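You operate a simulated robot arm through the tools that you are given. There is no shell and no other tool. Be economical: measure what you need, move in short steps, check, and stop when the job is done.

Carry out the task below with a simulated robot arm. There is one attempt and no reset: what you move stays moved.

Task
Grease the teal bearing block.
Fine: lay its small cap on the dark mat; pump till the blue collar is whole, not to a blob; coupler back on its rest, cap back on.

Only the result counts: the job must be done as asked and must still hold three seconds after the hand-in. Knocking over, shifting, dropping, spilling or breaking anything else fails it. A push-on lid holds only when it is set on centred and level and pressed home; a screw cap is set on level and turned clockwise until tight.

Robot
A 7-joint arm with a two-finger parallel gripper, fixed in place. Base frame: the origin is at the foot of the arm, x ahead of it, y to its left, z up; the work surface is at about z = 850. Units: mm, degrees, N and s.
With the tool pointing down near the work surface it reaches from about 300 to 700 mm from the base axis. Its first joint turns from -66.0 to 66.0 degrees. Payload 1.57 kg.
The TCP is the grasp point between the finger pads, 30 mm short of the fingertips. In the tool frame z runs along the fingers and y along their closing line. The gripper opens to 110 mm. The fingers are 24 mm wide and 12 mm thick; the gripper's body (48 by 112 mm) begins 78 mm behind the TCP.
Orientation is told as [roll, pitch, yaw] about the base's x, y, z axes, in that order, counted from this pose: with the fingers straight down and closing along the base's y, the tool's x points along the base's -x, its y along +y and its z along -z.

Tools
- The arm moves only by the tool arm_command. Its argument "series" is a list of rows, each a list of 3 entries, a list of its own where there are three numbers: the shift along the base's x, y, z in mm, then the turn, a rotation vector about the base's x, y, z in degrees, then the gripper command, from -1 (shut) to 1 (fully open), values between in proportion. In form: [[[dx, dy, dz], [wx, wy, wz], fingers], ...]. A call has 1 to 8 rows; each row is the pose to reach, as a shift and turn from the pose commanded when the call began. A row lasts 0.2 s, in which the tool goes at most 50 mm and 8.6 degrees; a call with a longer step from one row to the next is refused whole, and so is a gripper value outside its range. A pose out of reach is approached as far as the arm can. The call stops where the force on the tool passes 90 N (or 10 N more than at its start, if that is more) or the arm is blocked; 0.2 s more then pass. Each finger travels about 108 mm/s and halts on what it meets, pressing with about 41 N; the grip force reading is that of the motor and also rises with nothing between the fingers. The clock runs only during rows and for 0.2 s after the last one: add rows that repeat a pose to give the fingers time. The reply holds the time, the measured pose of the TCP, the force on the tool along the base axes, the opening and the grip force, in the units named above and with some noise, with the torque about the TCP (base axes, N m) and any sound that the robot's microphone picked up.
- Cameras (640 x 400 px; columns grow to the right, rows downward): "scene" is fixed at [166.5, -383.4, 1437.1]; the picture's right is [0.82, -0.58, 0.00], its down [-0.27, -0.38, -0.89] and it looks along [0.51, 0.72, -0.46] (base axes); focal length 308 px, centre (320, 200). "wrist" rides on the gripper at [70, 16, -141] in the tool frame; the picture's right is [-0.23, 0.97, 0.00], its down [-0.86, -0.20, -0.48] and it looks along [-0.47, -0.11, 0.88] (tool axes); focal length 222 px, centre (320, 200). There is no depth. A picture from a camera that has moved, and an enlarged one, comes with that camera's place and axes in the base frame and with its lens. The place of the scene camera against the robot may be out by one fixed shift of up to 25 mm in any direction.
- camera(camera): a new picture of that camera. No time passes.
- close_up(camera, box): a new picture of the part [left, top, right, bottom] of that camera's present view, enlarged. No time passes.
- sign_off(): hands the job in; it is judged then, once.

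Go step by step. Nothing tells you positions but the pictures and the camera data: compare them with the known pose of the tool, close in by small moves and look again before you grip or let go. The budget is 120 turns and 64 pictures, counting those below and the enlarged ones. Unless the task says otherwise, let go and move clear before handing in, and close with one line.

The tools are called after "Call:" as name(argument=value, ...) on one line, values as JSON. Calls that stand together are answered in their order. arm_command: Moves the arm, as the interface text tells. Its arguments: {"type":"object","properties":{"series":{"type":"array","items":{"type":"array"}}},"required":["series"]} The other tools are called the same way: camera (camera) takes a picture; close_up (camera, box) takes an enlarged picture of a part of a camera's view; sign_off () hands the job in.

At the start:

```text
clock: 0.0
eef_pos: [357.0, -52.7, 1279.8]
tcp_rot: [0.0, 0.0, 0.0]
wrist_force: [0.0, -0.4, 0.0]
wrist_torque: [-0.01, 0.0, 0.0]
gripper_width: 109.8
gripper_force: 0.0
```

scene: 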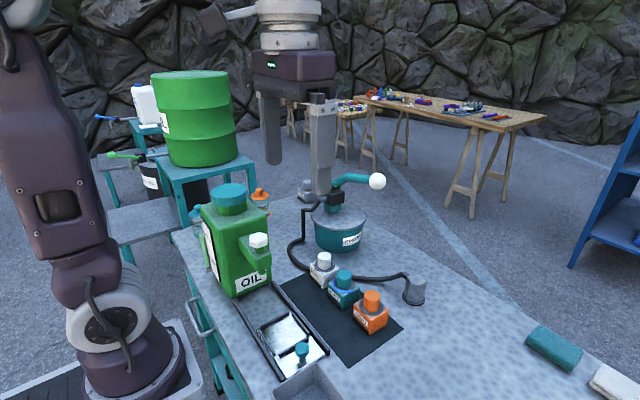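
wrist: 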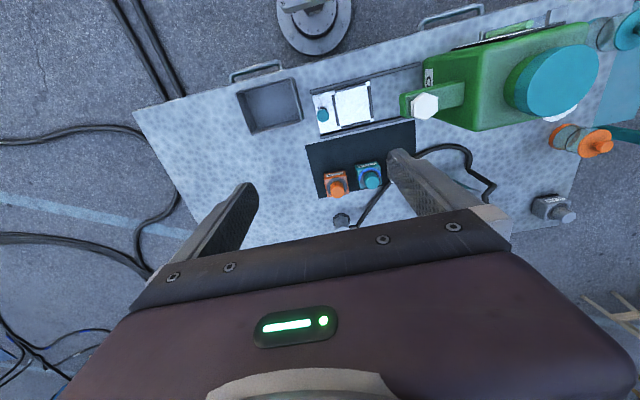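

I see a bench with a dark mat carrying white, teal and orange blocks with caps, a grease pump with a white-knobbed lever, and a hose running to a coupler on a rest. I'll enlarge the views to get details first.

Call:
close_up(camera="scene", box=[270, 160, 450, 360])

Call:
close_up(camera="wrist", box=[220, 60, 640, 240])

```text
2.00 times, centred on (360, 260) of scene
camera zoom: at [166.5, -383.4, 1437.1], right [0.82, -0.58, 0.0], down [-0.27, -0.38, -0.89], along [0.51, 0.72, -0.46], focal length 615 px, centre (240, 80)
```

zoom: 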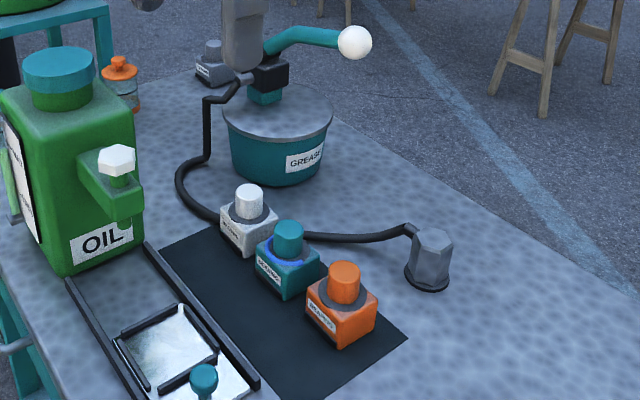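

```text
1.52 times, centred on (430, 150) of wrist
camera zoom: at [287.8, -36.6, 1420.6], right [0.23, 0.97, 0.0], down [0.86, -0.2, 0.48], along [0.47, -0.11, -0.88], focal length 338 px, centre (152, 276)
```

zoom: 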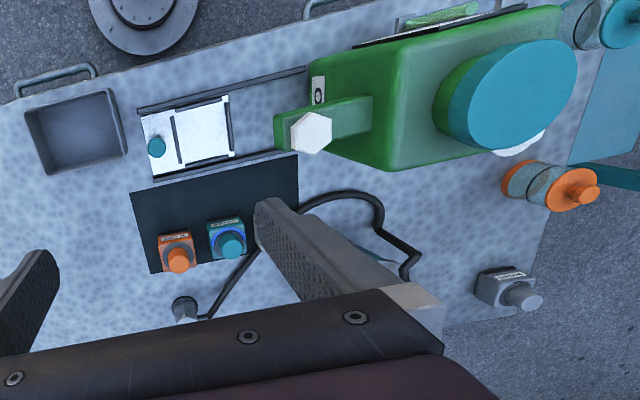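

Rough estimates: teal cap near (530, 36, 920), coupler rest near (650, -56), pump behind to the left. I'll move closer, keeping high, for a better view.

Call:
arm_command(series=[[[20, 10, -30], [0, 0, 0], 1], [[40, 20, -60], [0, 0, 0], 1], [[60, 30, -90], [0, 0, 0], 1], [[80, 40, -120], [0, 0, 0], 1], [[100, 50, -150], [0, 0, 0], 1]])

Call:
camera(camera="wrist")

Call:
camera(camera="scene")

```text
clock: 1.2
eef_pos: [456.5, -3.2, 1128.3]
tcp_rot: [0.0, -0.1, 0.0]
wrist_force: [-0.2, -0.3, 0.3]
wrist_torque: [0.05, 0.0, -0.02]
gripper_width: 109.9
gripper_force: 0.1
```

```text
59 pictures are left
camera wrist: at [387.9, 13.6, 1270.0], right [0.23, 0.97, 0.0], down [0.85, -0.2, 0.48], along [0.47, -0.11, -0.88], focal length 222 px, centre (320, 200)
```

wrist: 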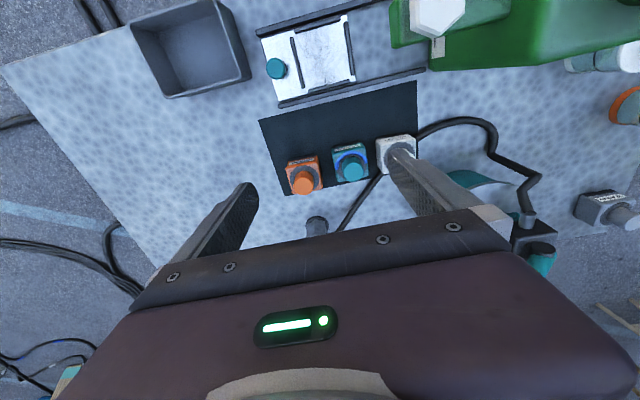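

```text
58 pictures are left
```

scene: 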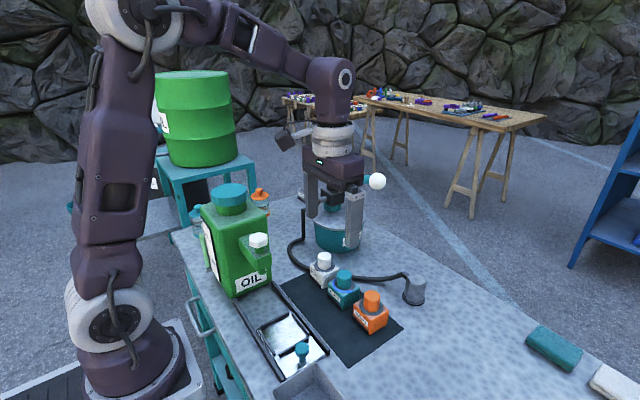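

The teal cap comes out near (525, 37), and the scene camera seems about 23 mm off in x and 20 mm off in y. I'll zoom in on the blocks, the coupler and the pump.

Call:
close_up(camera="scene", box=[305, 240, 435, 340])

Call:
close_up(camera="wrist", box=[270, 120, 430, 240])

```text
4.00 times, centred on (370, 290) of scene
camera zoom: at [166.5, -383.4, 1437.1], right [0.82, -0.58, 0.0], down [-0.27, -0.38, -0.89], along [0.51, 0.72, -0.46], focal length 1231 px, centre (120, -160)
```

zoom: 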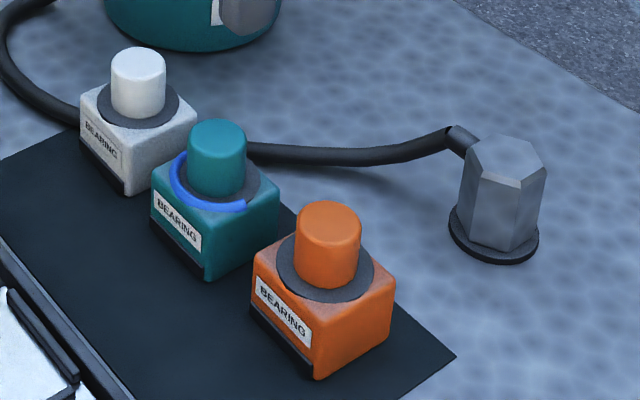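

```text
3.33 times, centred on (350, 180) of wrist
camera zoom: at [387.9, 13.6, 1270.0], right [0.23, 0.97, 0.0], down [0.85, -0.2, 0.48], along [0.47, -0.11, -0.88], focal length 740 px, centre (220, 267)
```

zoom: 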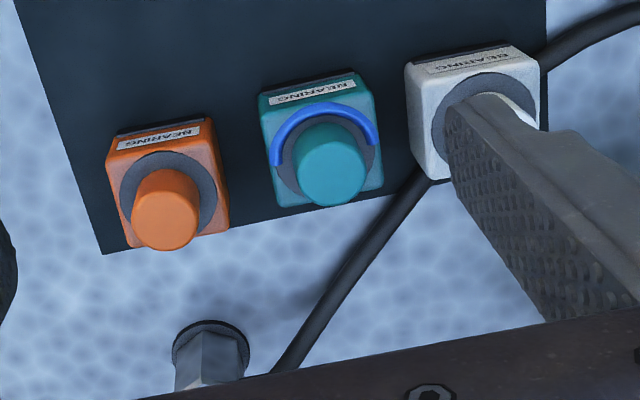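

The cap is about 36 mm across, z ≈ 888–920, on the teal block with a half-complete blue collar; label sides face −x. I'll hover above the cap and check alignment.

Call:
arm_command(series=[[[20, 10, -25], [0, 0, 0], 0.3], [[40, 20, -50], [0, 0, 0], 0.3], [[55, 30, -80], [0, 0, 0], 0.3], [[68, 40, -110], [0, 0, 0], 0.3], [[68, 40, -138], [0, 0, 0], 0.3]])

Call:
camera(camera="wrist")

Call:
close_up(camera="scene", box=[290, 160, 450, 340])

```text
clock: 2.4
eef_pos: [525.5, 37.3, 990.6]
tcp_rot: [0.0, 0.1, 0.0]
wrist_force: [0.2, 0.4, -0.3]
wrist_torque: [-0.02, 0.01, 0.02]
gripper_width: 71.5
gripper_force: 0.0
```

```text
55 pictures are left
camera wrist: at [456.1, 53.6, 1131.8], right [0.23, 0.97, 0.0], down [0.85, -0.2, 0.48], along [0.47, -0.11, -0.88], focal length 222 px, centre (320, 200)
```

wrist: 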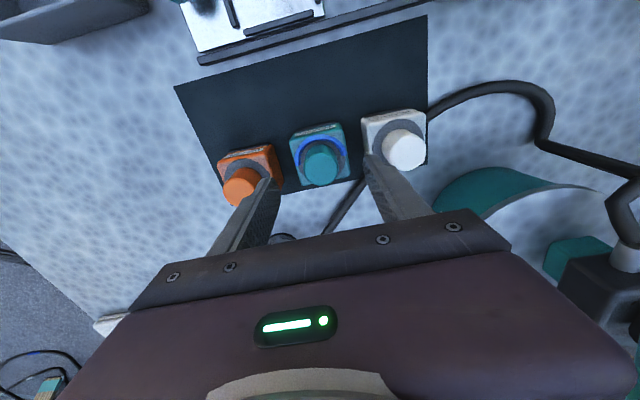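

```text
2.22 times, centred on (370, 250) of scene
camera zoom: at [166.5, -383.4, 1437.1], right [0.82, -0.58, 0.0], down [-0.27, -0.38, -0.89], along [0.51, 0.72, -0.46], focal length 684 px, centre (209, 89)
```

zoom: 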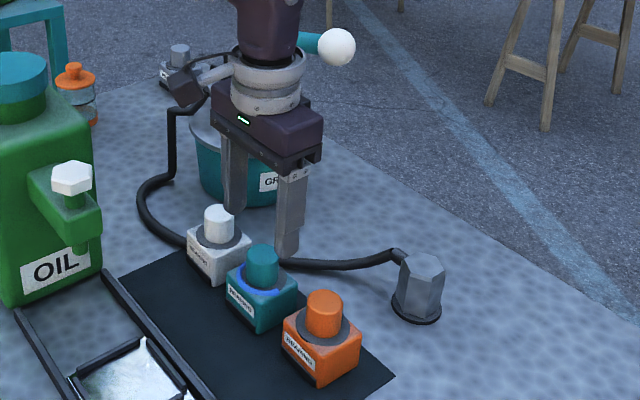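

Cap top is probably at z ≈ 920–937, x ≈ 528. I'll come down with fingers straddling the cap and compare again.

Call:
arm_command(series=[[[3, 0, -20], [0, 0, 0], 0.2], [[3, 0, -40], [0, 0, 0], 0.2]])

Call:
close_up(camera="wrist", box=[200, 100, 440, 250])

Call:
close_up(camera="scene", box=[300, 200, 420, 320])

```text
clock: 3.0
eef_pos: [528.7, 37.3, 950.6]
tcp_rot: [0.1, 0.0, 0.0]
wrist_force: [0.8, -0.6, -0.6]
wrist_torque: [-0.02, -0.01, -0.01]
gripper_width: 66.1
gripper_force: 0.1
```

```text
2.67 times, centred on (320, 175) of wrist
camera zoom: at [459.0, 53.3, 1091.9], right [0.23, 0.97, 0.0], down [0.85, -0.2, 0.48], along [0.47, -0.11, -0.88], focal length 592 px, centre (320, 267)
```

zoom: 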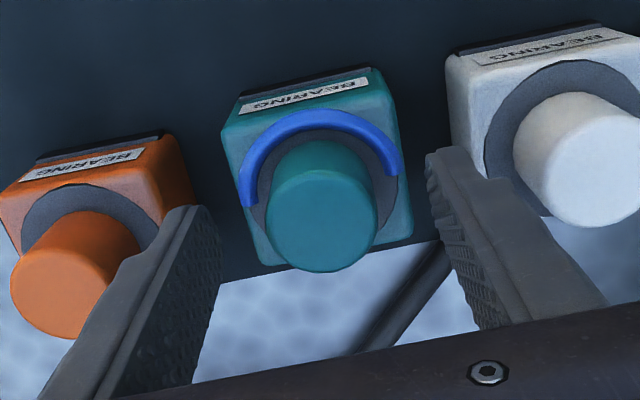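

```text
3.33 times, centred on (360, 260) of scene
camera zoom: at [166.5, -383.4, 1437.1], right [0.82, -0.58, 0.0], down [-0.27, -0.38, -0.89], along [0.51, 0.72, -0.46], focal length 1026 px, centre (187, 0)
```

zoom: 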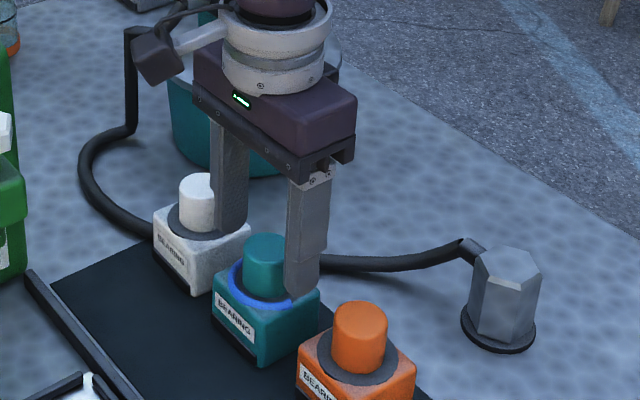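

The cap top is at about (531, 37, 928). I'll lower to put the tips around z = 903 and close.

Call:
arm_command(series=[[[2, 0, -10], [0, 0, 0], 0.2], [[2, 0, -17], [0, 0, 0], 0.2], [[2, 0, -17], [0, 0, 0], -0.2]])

Call:
close_up(camera="wrist", box=[200, 100, 440, 250])

Call:
close_up(camera="scene", box=[300, 220, 400, 320])

```text
clock: 3.8
eef_pos: [529.9, 36.3, 933.5]
tcp_rot: [0.0, 0.0, 0.0]
wrist_force: [-0.7, -0.5, 0.1]
wrist_torque: [-0.04, 0.01, 0.01]
gripper_width: 43.8
gripper_force: 0.1
```

```text
2.67 times, centred on (320, 175) of wrist
camera zoom: at [460.7, 53.1, 1074.9], right [0.23, 0.97, 0.0], down [0.86, -0.2, 0.48], along [0.47, -0.11, -0.88], focal length 592 px, centre (320, 267)
```

zoom: 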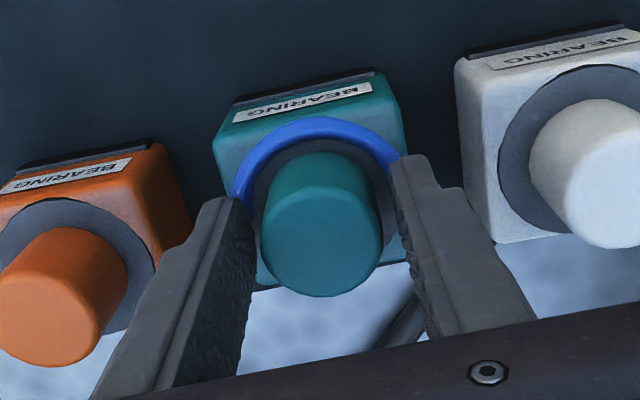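

```text
4.00 times, centred on (350, 270) of scene
camera zoom: at [166.5, -383.4, 1437.1], right [0.82, -0.58, 0.0], down [-0.27, -0.38, -0.89], along [0.51, 0.72, -0.46], focal length 1231 px, centre (200, -80)
```

zoom: 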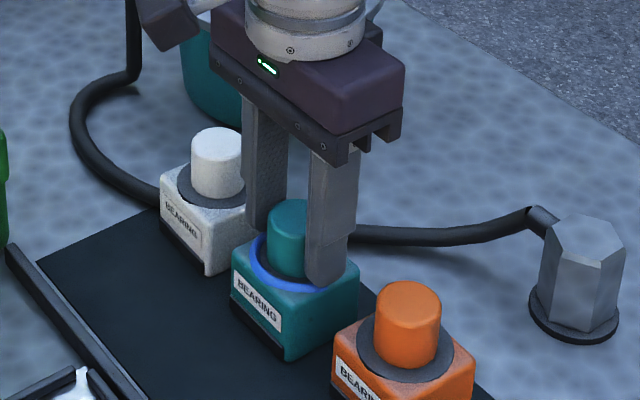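

Centred well. I'll raise 4 mm to stay clear of the grease and close gently.

Call:
arm_command(series=[[[1, 0.5, 4], [0, 0, 0], -0.2], [[1, 0.5, 4], [0, 0, 0], -0.4], [[1, 0.5, 4], [0, 0, 0], -0.5], [[1, 0.5, 4], [0, 0, 0], -0.5]])

```text
clock: 4.8
eef_pos: [530.8, 37.5, 938.1]
tcp_rot: [0.0, 0.1, -0.1]
wrist_force: [0.1, -0.5, 0.5]
wrist_torque: [0.0, 0.03, 0.02]
gripper_width: 35.1
gripper_force: 40.6
```

The cap is gripped at 35 mm. Now a tiny lift to feel whether it pulls off or is screwed on.

Call:
arm_command(series=[[[0, 0, 0.5], [0, 0, 0], -0.6], [[0, 0, 1], [0, 0, 0], -0.6]])

```text
clock: 5.4
eef_pos: [529.7, 36.6, 940.1]
tcp_rot: [0.1, 0.0, 0.1]
wrist_force: [0.2, 0.1, -0.2]
wrist_torque: [0.02, 0.01, 0.02]
gripper_width: 35.3
gripper_force: 40.9
```

No resistance at all. I'll lift a bit more and look.

Call:
arm_command(series=[[[0, 0, 3], [0, 0, 0], -0.6], [[0, 0, 6], [0, 0, 0], -0.6]])

Call:
close_up(camera="scene", box=[300, 220, 400, 320])

```text
clock: 6.0
eef_pos: [530.3, 37.5, 945.3]
tcp_rot: [0.0, 0.1, -0.1]
wrist_force: [-0.3, -0.2, -0.5]
wrist_torque: [-0.01, 0.01, -0.01]
gripper_width: 35.3
gripper_force: 41.1
```

```text
4.00 times, centred on (350, 270) of scene
camera zoom: at [166.5, -383.4, 1437.1], right [0.82, -0.58, 0.0], down [-0.27, -0.38, -0.89], along [0.51, 0.72, -0.46], focal length 1231 px, centre (200, -80)
```

zoom: 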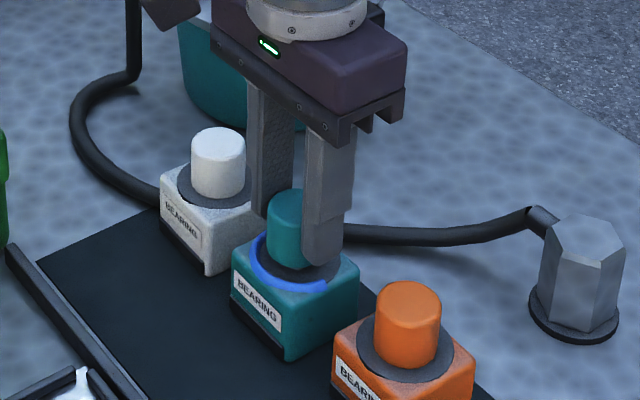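

The cap lifts freely and the block stays put (seated grip reference: TCP z = 938). I'll carry it to the free front strip of the mat near (457, -5).

Call:
arm_command(series=[[[0, 0, 20], [0, 0, 0], -0.6], [[0, 0, 40], [0, 0, 0], -0.6], [[-20, -12, 45], [0, 0, 0], -0.6], [[-50, -28, 45], [0, 0, 0], -0.6], [[-73, -42, 45], [0, 0, 0], -0.6], [[-73, -42, 20], [0, 0, 0], -0.6], [[-73, -42, -10], [0, 0, 0], -0.6], [[-73, -42, -25], [0, 0, 0], -0.6]])

Call:
close_up(camera="scene", box=[270, 220, 410, 360])

Call:
camera(camera="wrist")

```text
clock: 7.8
eef_pos: [457.6, -5.0, 921.7]
tcp_rot: [0.1, 0.0, 0.0]
wrist_force: [-0.8, -0.5, 0.0]
wrist_torque: [0.06, 0.0, -0.01]
gripper_width: 35.2
gripper_force: 41.3
```

```text
2.86 times, centred on (340, 290) of scene
camera zoom: at [166.5, -383.4, 1437.1], right [0.82, -0.58, 0.0], down [-0.27, -0.38, -0.89], along [0.51, 0.72, -0.46], focal length 879 px, centre (263, -57)
```

zoom: 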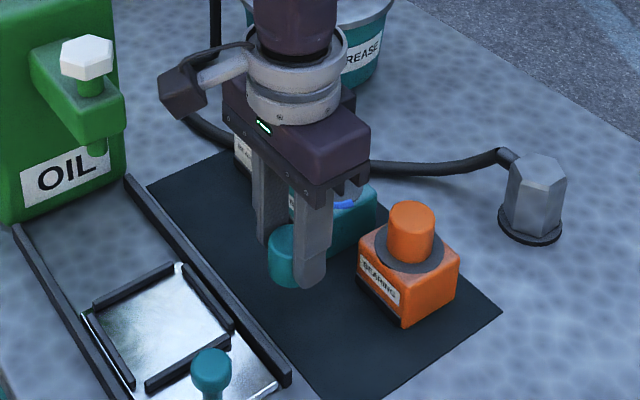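

```text
47 pictures are left
camera wrist: at [388.7, 12.1, 1062.2], right [0.23, 0.97, 0.0], down [0.85, -0.2, 0.48], along [0.47, -0.11, -0.88], focal length 222 px, centre (320, 200)
```

wrist: 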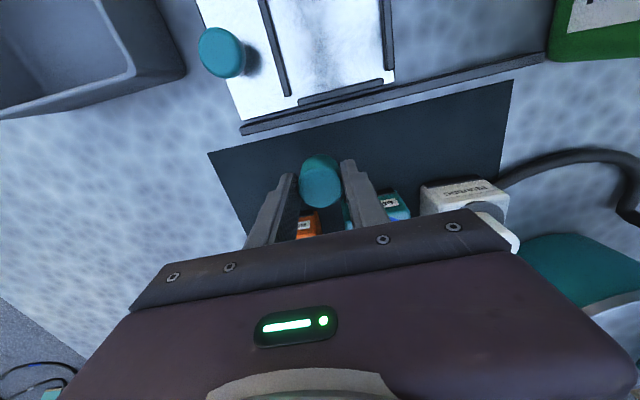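

Cap is above the clear part of the mat. Lowering in small steps to contact.

Call:
arm_command(series=[[[0, 0, -10], [0, 0, 0], -0.6], [[0, 0, -20], [0, 0, 0], -0.6], [[0, 0, -23], [0, 0, 0], -0.6]])

Call:
close_up(camera="scene", box=[300, 250, 370, 320])

```text
clock: 8.6
eef_pos: [457.7, -4.1, 897.8]
tcp_rot: [0.1, 0.1, -0.1]
wrist_force: [-0.6, -0.3, -0.4]
wrist_torque: [0.0, 0.01, -0.01]
gripper_width: 35.0
gripper_force: 41.0
```

```text
5.71 times, centred on (335, 285) of scene
camera zoom: at [166.5, -383.4, 1437.1], right [0.82, -0.58, 0.0], down [-0.27, -0.38, -0.89], along [0.51, 0.72, -0.46], focal length 1758 px, centre (234, -286)
```

zoom: 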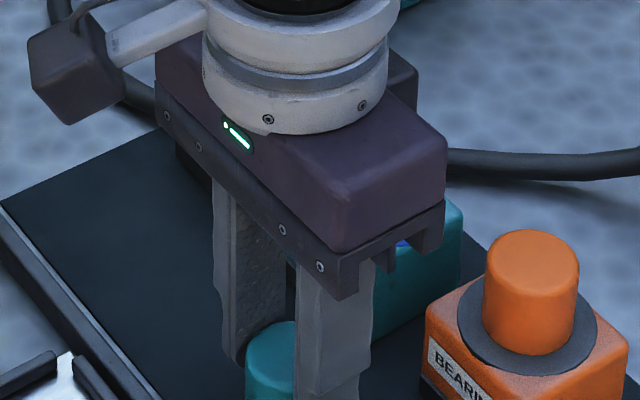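

Call:
arm_command(series=[[[0, 0, -1], [0, 0, 0], -0.6], [[0, 0, -2], [0, 0, 0], -0.6], [[0, 0, -3], [0, 0, 0], -0.6], [[0, 0, -4], [0, 0, 0], -0.6]])

```text
clock: 9.6
eef_pos: [457.6, -5.6, 893.4]
tcp_rot: [0.0, 0.0, -0.1]
wrist_force: [0.0, 0.3, 0.5]
wrist_torque: [-0.02, 0.0, -0.03]
gripper_width: 35.2
gripper_force: 41.2
```

No contact yet at 893; continuing in 1 mm rows.

Call:
arm_command(series=[[[0, 0, -1], [0, 0, 0], -0.6], [[0, 0, -2], [0, 0, 0], -0.6], [[0, 0, -3], [0, 0, 0], -0.6]])

Call:
close_up(camera="scene", box=[300, 270, 370, 320])

```text
clock: 10.4
eef_pos: [458.6, -3.9, 890.9]
tcp_rot: [0.0, 0.0, 0.1]
wrist_force: [-0.3, 0.0, -0.5]
wrist_torque: [-0.01, -0.02, -0.01]
gripper_width: 34.6
gripper_force: 41.1
```

```text
8.00 times, centred on (335, 295) of scene
camera zoom: at [166.5, -383.4, 1437.1], right [0.82, -0.58, 0.0], down [-0.27, -0.38, -0.89], along [0.51, 0.72, -0.46], focal length 2462 px, centre (200, -560)
```

zoom: 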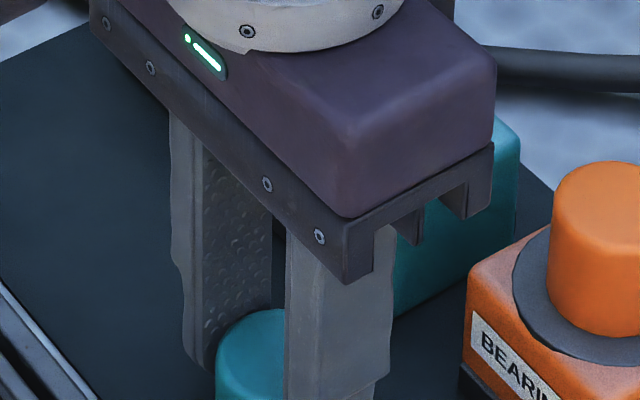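

Call:
arm_command(series=[[[0, 0, -1], [0, 0, 0], -0.6], [[0, 0, -2], [0, 0, 0], -0.6]])

Call:
close_up(camera="scene", box=[305, 285, 375, 335])

```text
clock: 11.0
eef_pos: [458.1, -4.6, 888.8]
tcp_rot: [0.0, -0.2, -0.1]
wrist_force: [-4.2, 1.1, 22.8]
wrist_torque: [0.07, 0.17, -0.03]
gripper_width: 35.2
gripper_force: 41.0
```

```text
8.00 times, centred on (340, 310) of scene
camera zoom: at [166.0, -383.4, 1437.1], right [0.82, -0.58, 0.0], down [-0.27, -0.38, -0.89], along [0.51, 0.72, -0.46], focal length 2462 px, centre (160, -680)
```

zoom: 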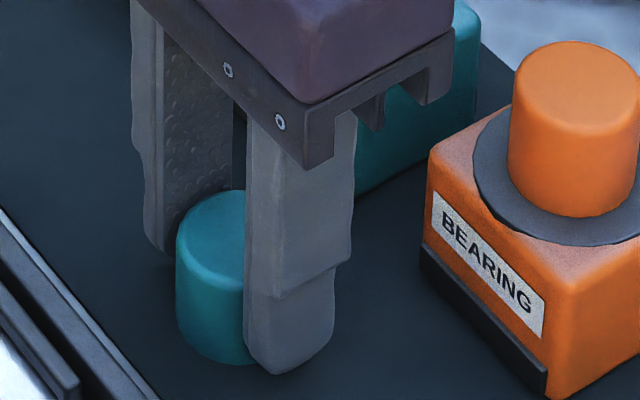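

Contact with the mat. Easing up slightly, releasing and rising.

Call:
arm_command(series=[[[0, 0, 0.8], [0, 0, 0], -0.6], [[0, 0, 0.8], [0, 0, 0], -0.2], [[0, 0, 0.8], [0, 0, 0], 0.1], [[0, 0, 0.8], [0, 0, 0], 0.1], [[0, 0, 30], [0, 0, 0], 0.1], [[0, 0, 70], [0, 0, 0], 0.1], [[0, 0, 110], [0, 0, 0], 0.1]])

Call:
camera(camera="wrist")

Call:
camera(camera="scene")

```text
clock: 12.6
eef_pos: [458.0, -4.5, 999.5]
tcp_rot: [0.0, -0.1, -0.1]
wrist_force: [0.3, -0.4, 1.9]
wrist_torque: [0.01, 0.03, -0.02]
gripper_width: 60.5
gripper_force: 0.0
```

```text
43 pictures are left
camera wrist: at [388.9, 11.6, 1140.9], right [0.23, 0.97, 0.0], down [0.86, -0.2, 0.48], along [0.47, -0.11, -0.88], focal length 222 px, centre (320, 200)
```

wrist: 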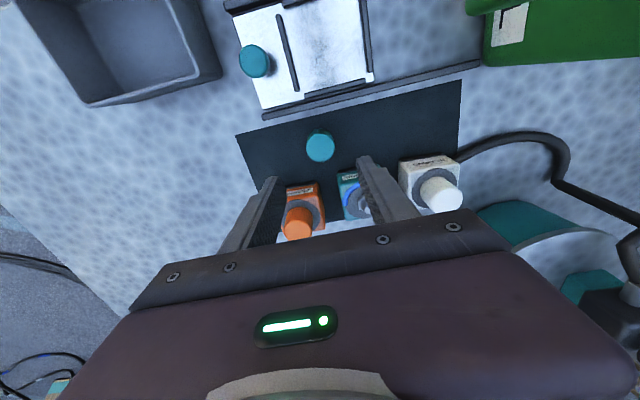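

```text
42 pictures are left
```

scene: 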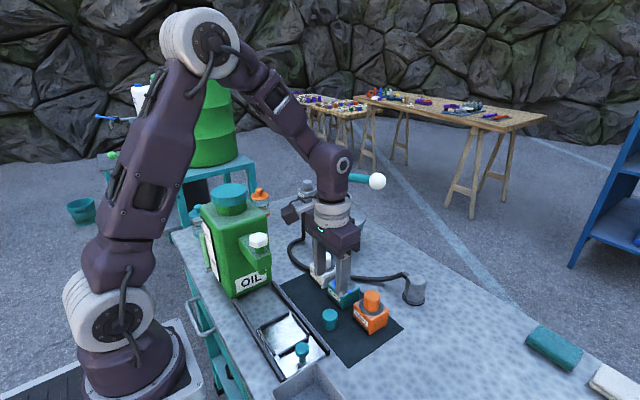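

The cap stands on the mat. Next the coupler, which I take to be near (678, -65), top z about 912; I'll hover in front of it for a better view.

Call:
arm_command(series=[[[40, -14, 10], [0, 0, 0], 0.6], [[80, -28, 10], [0, 0, 0], 0.6], [[120, -42, 10], [0, 0, 0], 1], [[157, -55, 10], [0, 0, 0], 1]])

Call:
camera(camera="wrist")

Call:
close_up(camera="scene", box=[370, 240, 450, 320])

```text
clock: 13.6
eef_pos: [614.7, -58.6, 1007.1]
tcp_rot: [0.0, -0.1, 0.0]
wrist_force: [-0.2, -0.4, -0.6]
wrist_torque: [-0.01, 0.03, 0.0]
gripper_width: 110.1
gripper_force: 0.0
```

```text
41 pictures are left
camera wrist: at [545.5, -42.2, 1149.4], right [0.23, 0.97, 0.0], down [0.86, -0.2, 0.48], along [0.47, -0.11, -0.88], focal length 222 px, centre (320, 200)
```

wrist: 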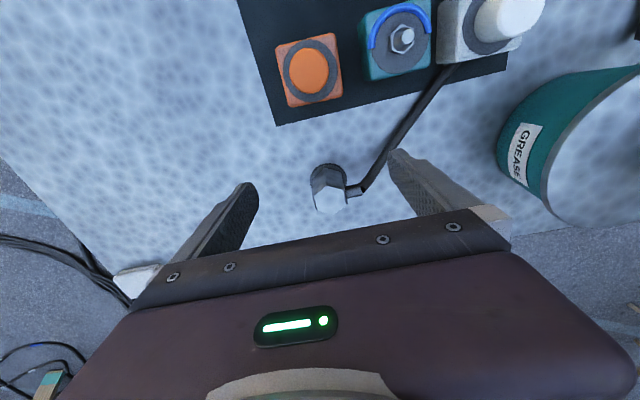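

```text
5.00 times, centred on (410, 280) of scene
camera zoom: at [166.5, -383.4, 1437.1], right [0.82, -0.58, 0.0], down [-0.27, -0.38, -0.89], along [0.51, 0.72, -0.46], focal length 1539 px, centre (-130, -200)
```

zoom: 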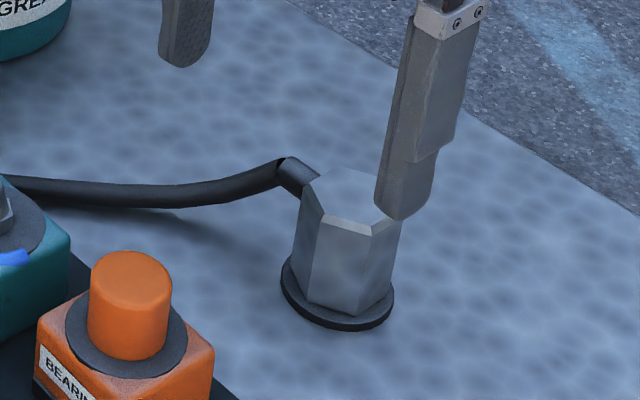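

I can see the exposed nipple on the teal block and the coupler with its stem. Zooming the wrist view.

Call:
close_up(camera="wrist", box=[280, 140, 400, 220])

Call:
close_up(camera="wrist", box=[340, 0, 440, 80])

```text
5.00 times, centred on (340, 180) of wrist
camera zoom: at [545.5, -42.2, 1149.4], right [0.23, 0.97, 0.0], down [0.86, -0.2, 0.48], along [0.47, -0.11, -0.88], focal length 1111 px, centre (220, 300)
```

zoom: 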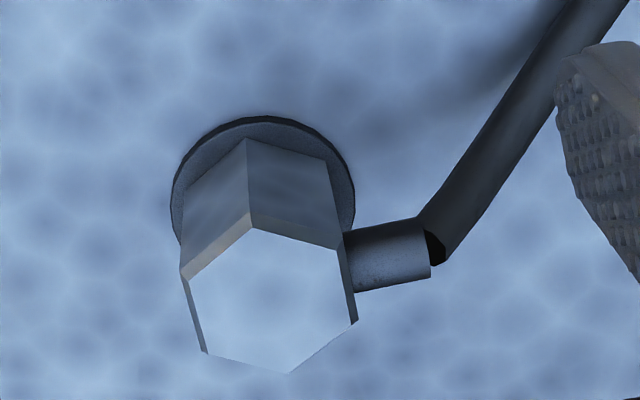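

```text
5.00 times, centred on (390, 40) of wrist
camera zoom: at [545.5, -42.2, 1149.4], right [0.23, 0.97, 0.0], down [0.86, -0.2, 0.48], along [0.47, -0.11, -0.88], focal length 1111 px, centre (-30, 1000)
```

zoom: 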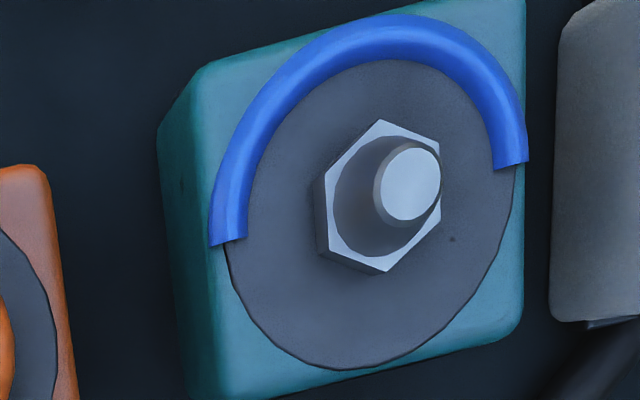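

The coupler is hexagonal (36 mm across flats), centre near (676, -60), top z ≈ 912, flats facing ±y and ±30° off x, with the stem out of the +y flat. I'll yaw +60° so the fingers close on a free flat pair and hover above.

Call:
arm_command(series=[[[8, 0, 0], [0, 0, 8.5], 0.5], [[16, 0, 0], [0, 0, 17], 0.5], [[24, 0, 0], [0, 0, 25.5], 0.3], [[32, 0, 0], [0, 0, 34], 0.3], [[40, -1, 0], [0, 0, 42.5], 0.3], [[50, -1, 0], [0, 0, 51], 0.3], [[61, -1, 0], [0, 0, 59.5], 0.3], [[61, -1, -15], [0, 0, 60], 0.3]])

Call:
camera(camera="wrist")

Call:
close_up(camera="scene", box=[360, 200, 480, 320])

```text
clock: 15.4
eef_pos: [676.1, -60.2, 993.3]
tcp_rot: [-0.1, -0.1, 60.1]
wrist_force: [1.0, -0.1, 1.0]
wrist_torque: [0.02, -0.03, -0.01]
gripper_width: 71.2
gripper_force: 0.1
```

```text
37 pictures are left
camera wrist: at [627.4, -112.2, 1134.2], right [-0.73, 0.68, 0.0], down [0.6, 0.64, 0.48], along [0.33, 0.35, -0.88], focal length 222 px, centre (320, 200)
```

wrist: 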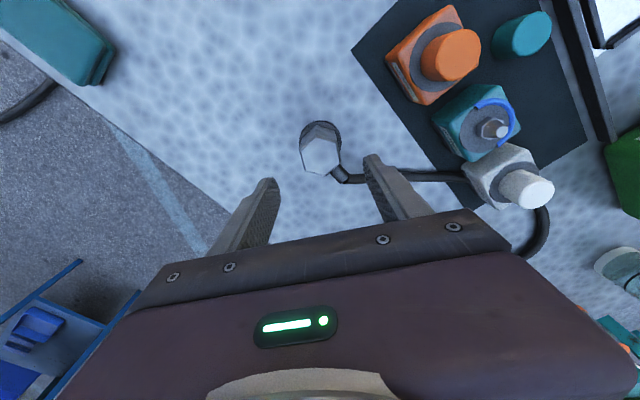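

```text
3.33 times, centred on (420, 260) of scene
camera zoom: at [166.5, -383.4, 1437.1], right [0.82, -0.58, 0.0], down [-0.27, -0.38, -0.89], along [0.51, 0.72, -0.46], focal length 1026 px, centre (-13, 0)
```

zoom: 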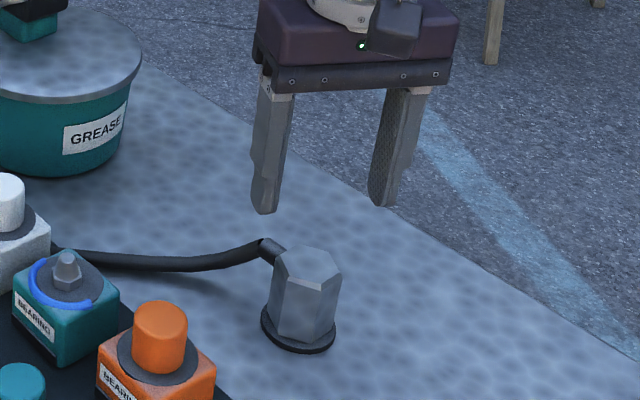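

Well centred. Descending around the coupler to TCP z ≈ 906, then checking before closing.

Call:
arm_command(series=[[[0.5, 0, -30], [0, 0, 0], 0.3], [[0.5, 0, -55], [0, 0, 0], 0.2], [[0.5, 0, -75], [0, 0, 0], 0.2], [[0.5, 0, -87], [0, 0, 0], 0.1]])

Call:
close_up(camera="wrist", box=[230, 100, 410, 230])

Call:
close_up(camera="scene", box=[380, 230, 460, 320])

```text
clock: 16.4
eef_pos: [676.4, -60.5, 906.0]
tcp_rot: [0.0, 0.0, 60.1]
wrist_force: [-0.6, 1.0, 0.2]
wrist_torque: [-0.01, -0.01, 0.03]
gripper_width: 60.4
gripper_force: 0.0
```

```text
3.08 times, centred on (320, 165) of wrist
camera zoom: at [628.1, -112.5, 1047.3], right [-0.73, 0.68, 0.0], down [0.6, 0.64, 0.48], along [0.33, 0.35, -0.88], focal length 684 px, centre (320, 308)
```

zoom: 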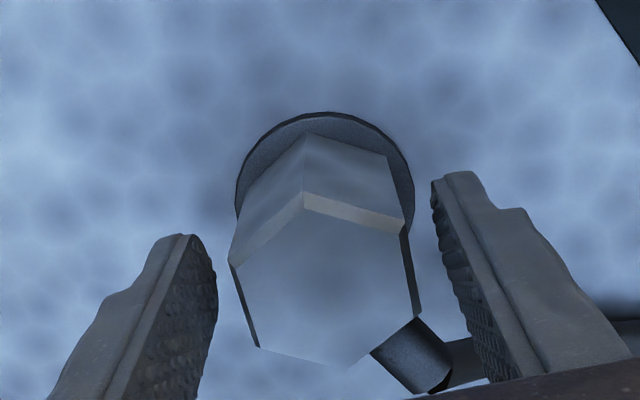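

```text
4.44 times, centred on (420, 275) of scene
camera zoom: at [166.5, -383.4, 1437.1], right [0.82, -0.58, 0.0], down [-0.27, -0.38, -0.89], along [0.51, 0.72, -0.46], focal length 1368 px, centre (-124, -133)
```

zoom: 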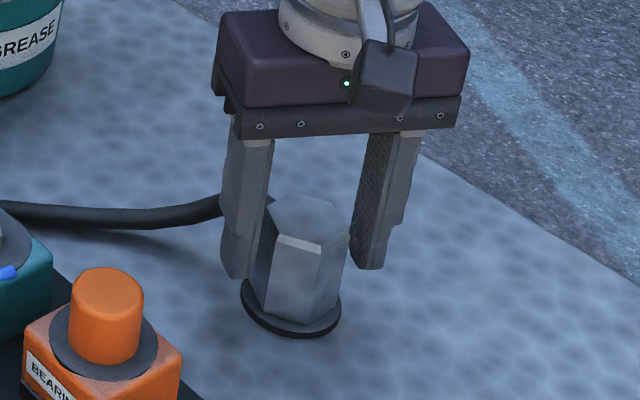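

Aligned with the free flats. Closing.

Call:
arm_command(series=[[[0, 0, 0], [0, 0, 0], -0.2], [[0, 0, 0], [0, 0, 0], -0.4], [[0, 0, 0], [0, 0, 0], -0.6], [[0, 0, 0], [0, 0, 0], -0.6]])

```text
clock: 17.4
eef_pos: [677.0, -60.8, 905.3]
tcp_rot: [0.0, 0.0, 60.0]
wrist_force: [0.9, 0.3, 0.6]
wrist_torque: [0.02, -0.01, -0.03]
gripper_width: 40.5
gripper_force: 41.0
```

Gripped at 40.5 mm; rest pose reference (676.6, -60.5, 905.8, yaw 60). Lifting gently.

Call:
arm_command(series=[[[0, 0, 2], [0, 0, 0], -0.6], [[0, 0, 5], [0, 0, 0], -0.6], [[0, 0, 15], [0, 0, 0], -0.6], [[0, 0, 35], [0, 0, 0], -0.6]])

Call:
camera(camera="scene")

```text
clock: 18.4
eef_pos: [675.9, -61.3, 941.3]
tcp_rot: [-0.1, 0.1, 60.0]
wrist_force: [0.6, -0.4, -1.8]
wrist_torque: [0.0, 0.01, 0.0]
gripper_width: 40.3
gripper_force: 41.0
```

```text
33 pictures are left
```

scene: 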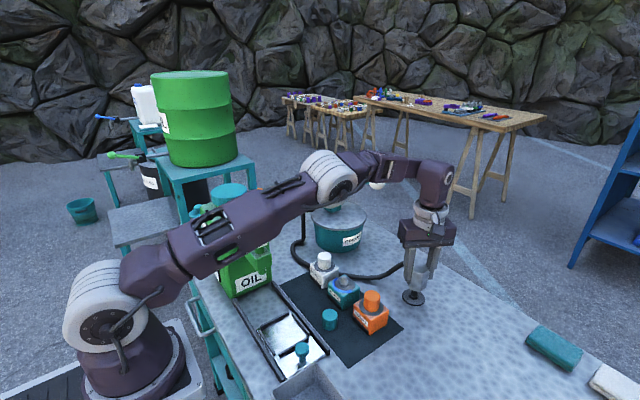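

It's off its rest peg. Raising and carrying it over the teal nipple at (531, 37.5), turning −40° so the stem faces the pump.

Call:
arm_command(series=[[[0, 0, 40], [0, 0, 0], -0.6], [[0, 0, 65], [0, 0, 0], -0.6], [[-29, 19.7, 65], [0, 0, -8], -0.6], [[-58, 39.4, 65], [0, 0, -16], -0.6], [[-87, 59, 65], [0, 0, -24], -0.6], [[-116, 78.7, 65], [0, 0, -32], -0.6], [[-145.5, 98.2, 65], [0, 0, -40], -0.6]])

Call:
close_up(camera="scene", box=[280, 180, 440, 340])

Call:
camera(camera="wrist")

```text
clock: 20.0
eef_pos: [530.4, 37.7, 1006.5]
tcp_rot: [0.0, 0.0, 19.8]
wrist_force: [-0.4, 0.3, -2.6]
wrist_torque: [0.0, -0.05, 0.0]
gripper_width: 40.6
gripper_force: 41.1
```

```text
2.50 times, centred on (360, 260) of scene
camera zoom: at [166.5, -383.4, 1437.1], right [0.82, -0.58, 0.0], down [-0.27, -0.38, -0.89], along [0.51, 0.72, -0.46], focal length 769 px, centre (220, 50)
```

zoom: 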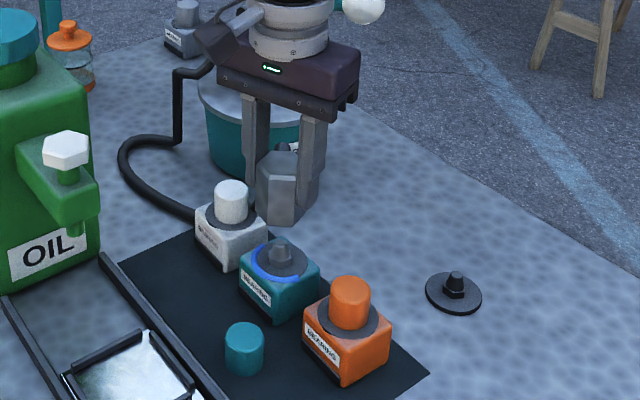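

```text
31 pictures are left
camera wrist: at [459.7, 29.8, 1147.9], right [-0.12, 0.99, 0.0], down [0.87, 0.1, 0.48], along [0.48, 0.06, -0.88], focal length 222 px, centre (320, 200)
```

wrist: 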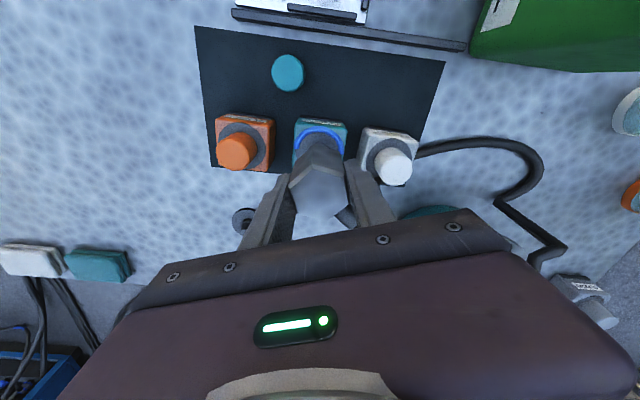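

Coupler hangs above the nipple. Descending to just above the expected seat, then checking sideways alignment.

Call:
arm_command(series=[[[0.5, 0, -15], [0, 0, 0], -0.6], [[0.5, 0, -25], [0, 0, 0], -0.6]])

Call:
close_up(camera="scene", box=[310, 220, 390, 310])

Call:
close_up(camera="wrist", box=[230, 90, 410, 230])

```text
clock: 20.6
eef_pos: [530.7, 38.0, 982.0]
tcp_rot: [0.0, 0.0, 20.1]
wrist_force: [0.4, 0.2, -0.7]
wrist_torque: [0.02, 0.02, 0.01]
gripper_width: 40.5
gripper_force: 41.3
```

```text
4.44 times, centred on (350, 265) of scene
camera zoom: at [166.5, -383.4, 1437.1], right [0.82, -0.58, 0.0], down [-0.27, -0.38, -0.89], along [0.51, 0.72, -0.46], focal length 1368 px, centre (187, -89)
```

zoom: 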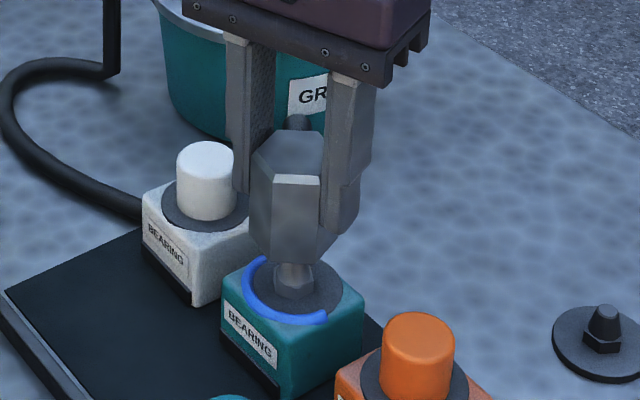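

```text
2.86 times, centred on (320, 160) of wrist
camera zoom: at [460.4, 29.5, 1122.8], right [-0.12, 0.99, 0.0], down [0.87, 0.1, 0.48], along [0.47, 0.06, -0.88], focal length 635 px, centre (320, 314)
```

zoom: 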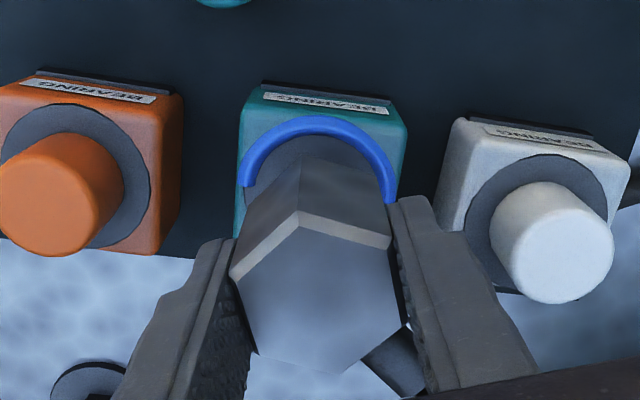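

Alignment looks good. Lowering further while watching force.

Call:
arm_command(series=[[[0, 0, -8], [0, 0, 0], -0.6], [[0, 0, -16], [0, 0, 0], -0.6], [[0, 0, -20], [0, 0, 0], -0.6], [[0, 0, -23], [0, 0, 0], -0.6]])

Call:
close_up(camera="scene", box=[310, 220, 390, 310])

```text
clock: 21.6
eef_pos: [531.3, 38.1, 957.7]
tcp_rot: [0.1, 0.0, 20.0]
wrist_force: [-0.2, -0.5, -1.4]
wrist_torque: [0.03, -0.02, 0.03]
gripper_width: 40.5
gripper_force: 41.0
```

```text
4.44 times, centred on (350, 265) of scene
camera zoom: at [166.5, -383.4, 1437.1], right [0.82, -0.58, 0.0], down [-0.27, -0.38, -0.89], along [0.51, 0.72, -0.46], focal length 1368 px, centre (187, -89)
```

zoom: 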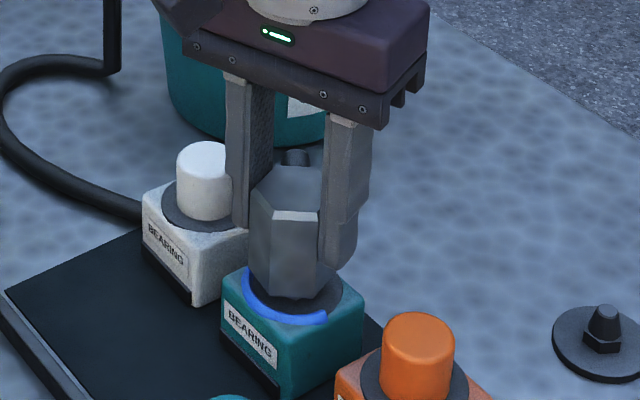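

Nearly there: continuing 1 mm at a time.

Call:
arm_command(series=[[[0, -0.5, -2], [0, 0, 0], -0.6], [[0, -0.5, -4], [0, 0, 0], -0.6], [[0, -0.5, -5], [0, 0, 0], -0.6], [[0, -0.5, -6], [0, 0, 0], -0.6]])

```text
clock: 22.6
eef_pos: [530.8, 37.1, 953.4]
tcp_rot: [-0.1, 0.0, 20.0]
wrist_force: [-0.7, 0.1, -1.6]
wrist_torque: [0.01, 0.01, 0.04]
gripper_width: 40.5
gripper_force: 41.3
```

Call:
arm_command(series=[[[0, 0, -1], [0, 0, 0], -0.6], [[0, 0, -2], [0, 0, 0], -0.6], [[0, 0, -3], [0, 0, 0], -0.6], [[0, 0, -4], [0, 0, 0], -0.6]])

```text
clock: 23.6
eef_pos: [531.2, 37.6, 948.3]
tcp_rot: [0.0, 0.0, 20.0]
wrist_force: [-1.6, -0.4, 5.1]
wrist_torque: [-0.01, -0.05, -0.01]
gripper_width: 40.7
gripper_force: 41.3
```

Contact is starting near z = 948. Pressing on gently to seat it and listening for a click.

Call:
arm_command(series=[[[0, 0, -0.7], [0, 0, 0], -0.6], [[0, 0, -1.4], [0, 0, 0], -0.6], [[0, 0, -2], [0, 0, 0], -0.6]])

Call:
close_up(camera="scene", box=[310, 220, 390, 310])

```text
clock: 24.4
eef_pos: [532.8, 37.2, 947.1]
tcp_rot: [0.0, -0.1, 19.9]
wrist_force: [-4.7, -0.1, 30.6]
wrist_torque: [0.08, 0.1, 0.07]
gripper_width: 40.6
gripper_force: 41.3
```

```text
4.44 times, centred on (350, 265) of scene
camera zoom: at [165.8, -383.5, 1437.1], right [0.82, -0.58, 0.0], down [-0.27, -0.38, -0.89], along [0.51, 0.72, -0.46], focal length 1368 px, centre (187, -89)
```

zoom: 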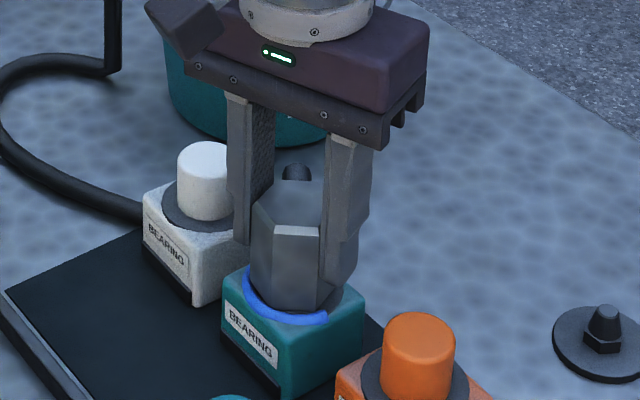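

The coupler looks seated on the ring. One slightly firmer press, then relax.

Call:
arm_command(series=[[[0, 0, -1], [0, 0, 0], -0.6], [[0, 0, -1], [0, 0, 0], -0.6]])

```text
clock: 25.0
eef_pos: [531.9, 37.9, 945.7]
tcp_rot: [0.0, -0.1, 20.1]
wrist_force: [-1.0, 1.1, 30.2]
wrist_torque: [0.06, 0.0, -0.02]
gripper_width: 40.3
gripper_force: 41.1
```

Seated. Relaxing, opening, and rising clear.

Call:
arm_command(series=[[[0, 0, 1.5], [0, 0, 0], -0.6], [[0, 0, 1.5], [0, 0, 0], -0.2], [[0, 0, 1.5], [0, 0, 0], 0.15], [[0, 0, 1.5], [0, 0, 0], 0.15], [[0, 0, 35], [0, 0, 0], 0.15], [[0, 0, 80], [0, 0, 0], 0.15], [[0, 0, 125], [0, 0, 0], 0.15]])

Call:
close_up(camera="scene", box=[260, 140, 440, 330])

Call:
camera(camera="wrist")

```text
clock: 26.6
eef_pos: [531.1, 36.7, 1070.9]
tcp_rot: [0.0, 0.0, 20.0]
wrist_force: [1.4, 1.1, 0.1]
wrist_torque: [0.0, 0.01, 0.0]
gripper_width: 63.2
gripper_force: 0.0
```

```text
2.11 times, centred on (350, 235) of scene
camera zoom: at [166.5, -383.4, 1437.1], right [0.82, -0.58, 0.0], down [-0.27, -0.38, -0.89], along [0.51, 0.72, -0.46], focal length 648 px, centre (257, 126)
```

zoom: 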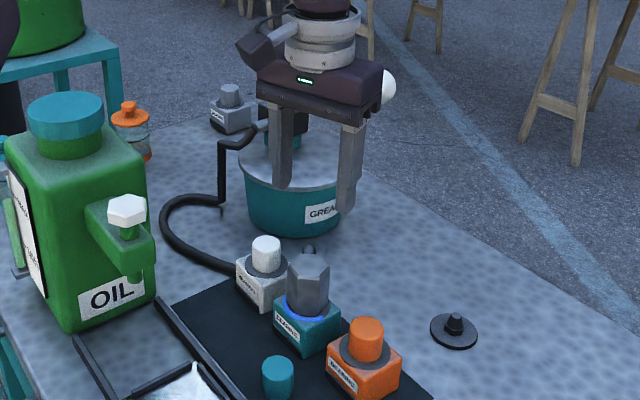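

```text
25 pictures are left
camera wrist: at [461.5, 28.5, 1211.4], right [-0.12, 0.99, 0.0], down [0.87, 0.1, 0.48], along [0.47, 0.06, -0.88], focal length 222 px, centre (320, 200)
```

wrist: 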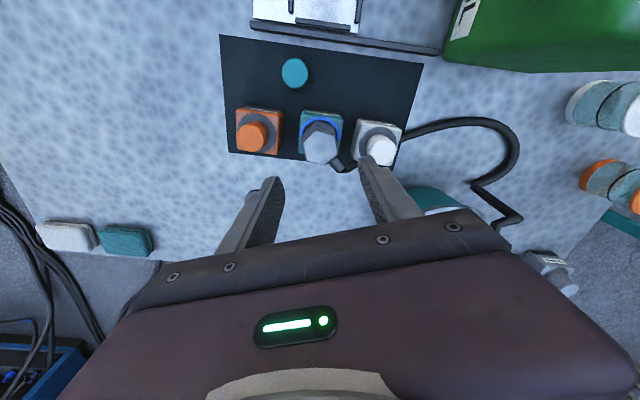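

The coupler stays on the nipple by itself. Now the pump: I guess the ball at about (685, 108, 1115), and I'll rise and look at it from above with the wrist camera.

Call:
arm_command(series=[[[0, 0, 45], [0, 0, -5], 0.15], [[0, 0, 90], [0, 0, -10], 0], [[0, 0, 135], [0, 0, -15], 0], [[5, 5, 170], [0, 0, -20], -0.5], [[45, 10, 170], [0, 0, -20], -1], [[85, 20, 170], [0, 0, -20], -1]])

Call:
camera(camera="wrist")

Call:
camera(camera="scene")

```text
clock: 28.0
eef_pos: [577.3, 60.9, 1226.1]
tcp_rot: [0.0, 0.0, -0.1]
wrist_force: [1.1, 0.1, 0.5]
wrist_torque: [-0.02, 0.0, 0.0]
gripper_width: 0.0
gripper_force: 21.3
out of reach, approached as far as the arm can: row 5, 6
```

```text
24 pictures are left
camera wrist: at [508.2, 77.2, 1367.9], right [0.23, 0.97, 0.0], down [0.86, -0.2, 0.48], along [0.46, -0.11, -0.88], focal length 222 px, centre (320, 200)
```

wrist: 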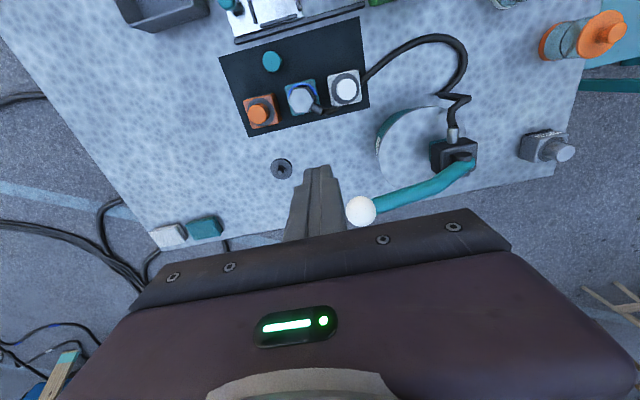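

```text
23 pictures are left
```

scene: 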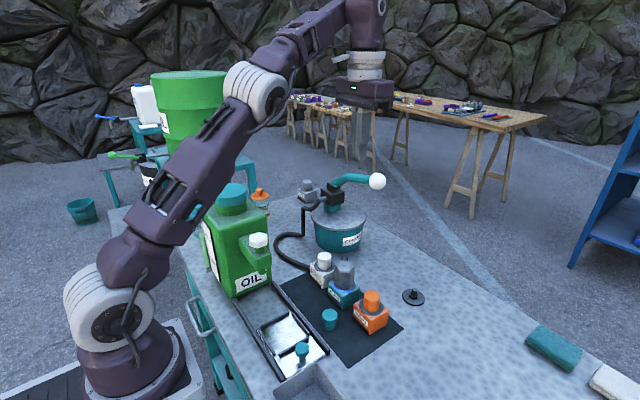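

The ball is at about (675, 95, 1110), 36 mm across, on a lever running toward +y. It's beyond straight-down reach at that height, so I'll tilt the tool −30° about y (fingers forward), shut, and press the ball down from above.

Call:
arm_command(series=[[[0, 8, 0], [0, -8, 0], -1], [[0, 16, 0], [0, -16, 0], -1], [[0, 25, 0], [0, -24, 0], -1], [[0, 34, 0], [0, -30, 0], -1]])

```text
clock: 29.0
eef_pos: [578.1, 94.3, 1227.5]
tcp_rot: [0.1, -30.1, -0.1]
wrist_force: [-0.4, 0.1, 1.0]
wrist_torque: [0.0, 0.03, -0.02]
gripper_width: 0.0
gripper_force: 21.4
```

Call:
arm_command(series=[[[40, 1, -5], [0, 0, 0], -1], [[75, 1, -15], [0, 0, 0], -1], [[96, 1, -30], [0, 0, 0], -1], [[96, 1, -45], [0, 0, 0], -1]])

Call:
close_up(camera="scene", box=[310, 120, 430, 240])

Call:
camera(camera="wrist")

```text
clock: 30.0
eef_pos: [673.9, 95.3, 1180.7]
tcp_rot: [0.0, -30.0, 0.1]
wrist_force: [-0.5, -0.6, 0.4]
wrist_torque: [0.02, 0.0, 0.03]
gripper_width: 0.0
gripper_force: 21.9
```

```text
3.33 times, centred on (370, 180) of scene
camera zoom: at [166.5, -383.4, 1437.1], right [0.82, -0.58, 0.0], down [-0.27, -0.38, -0.89], along [0.51, 0.72, -0.46], focal length 1026 px, centre (153, 267)
```

zoom: 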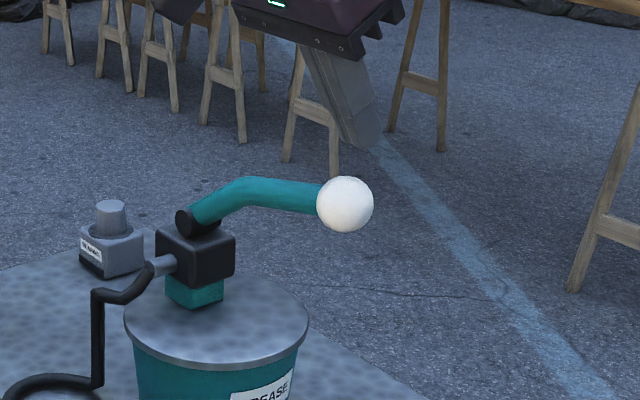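

```text
21 pictures are left
camera wrist: at [542.9, 111.1, 1268.7], right [0.2, 0.97, 0.11], down [0.5, -0.2, 0.84], along [0.84, -0.11, -0.53], focal length 222 px, centre (320, 200)
```

wrist: 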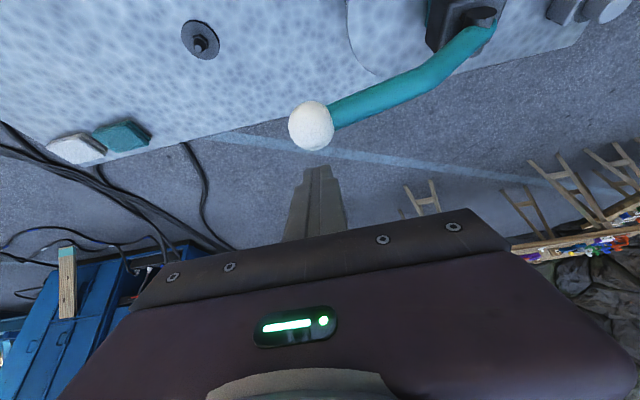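

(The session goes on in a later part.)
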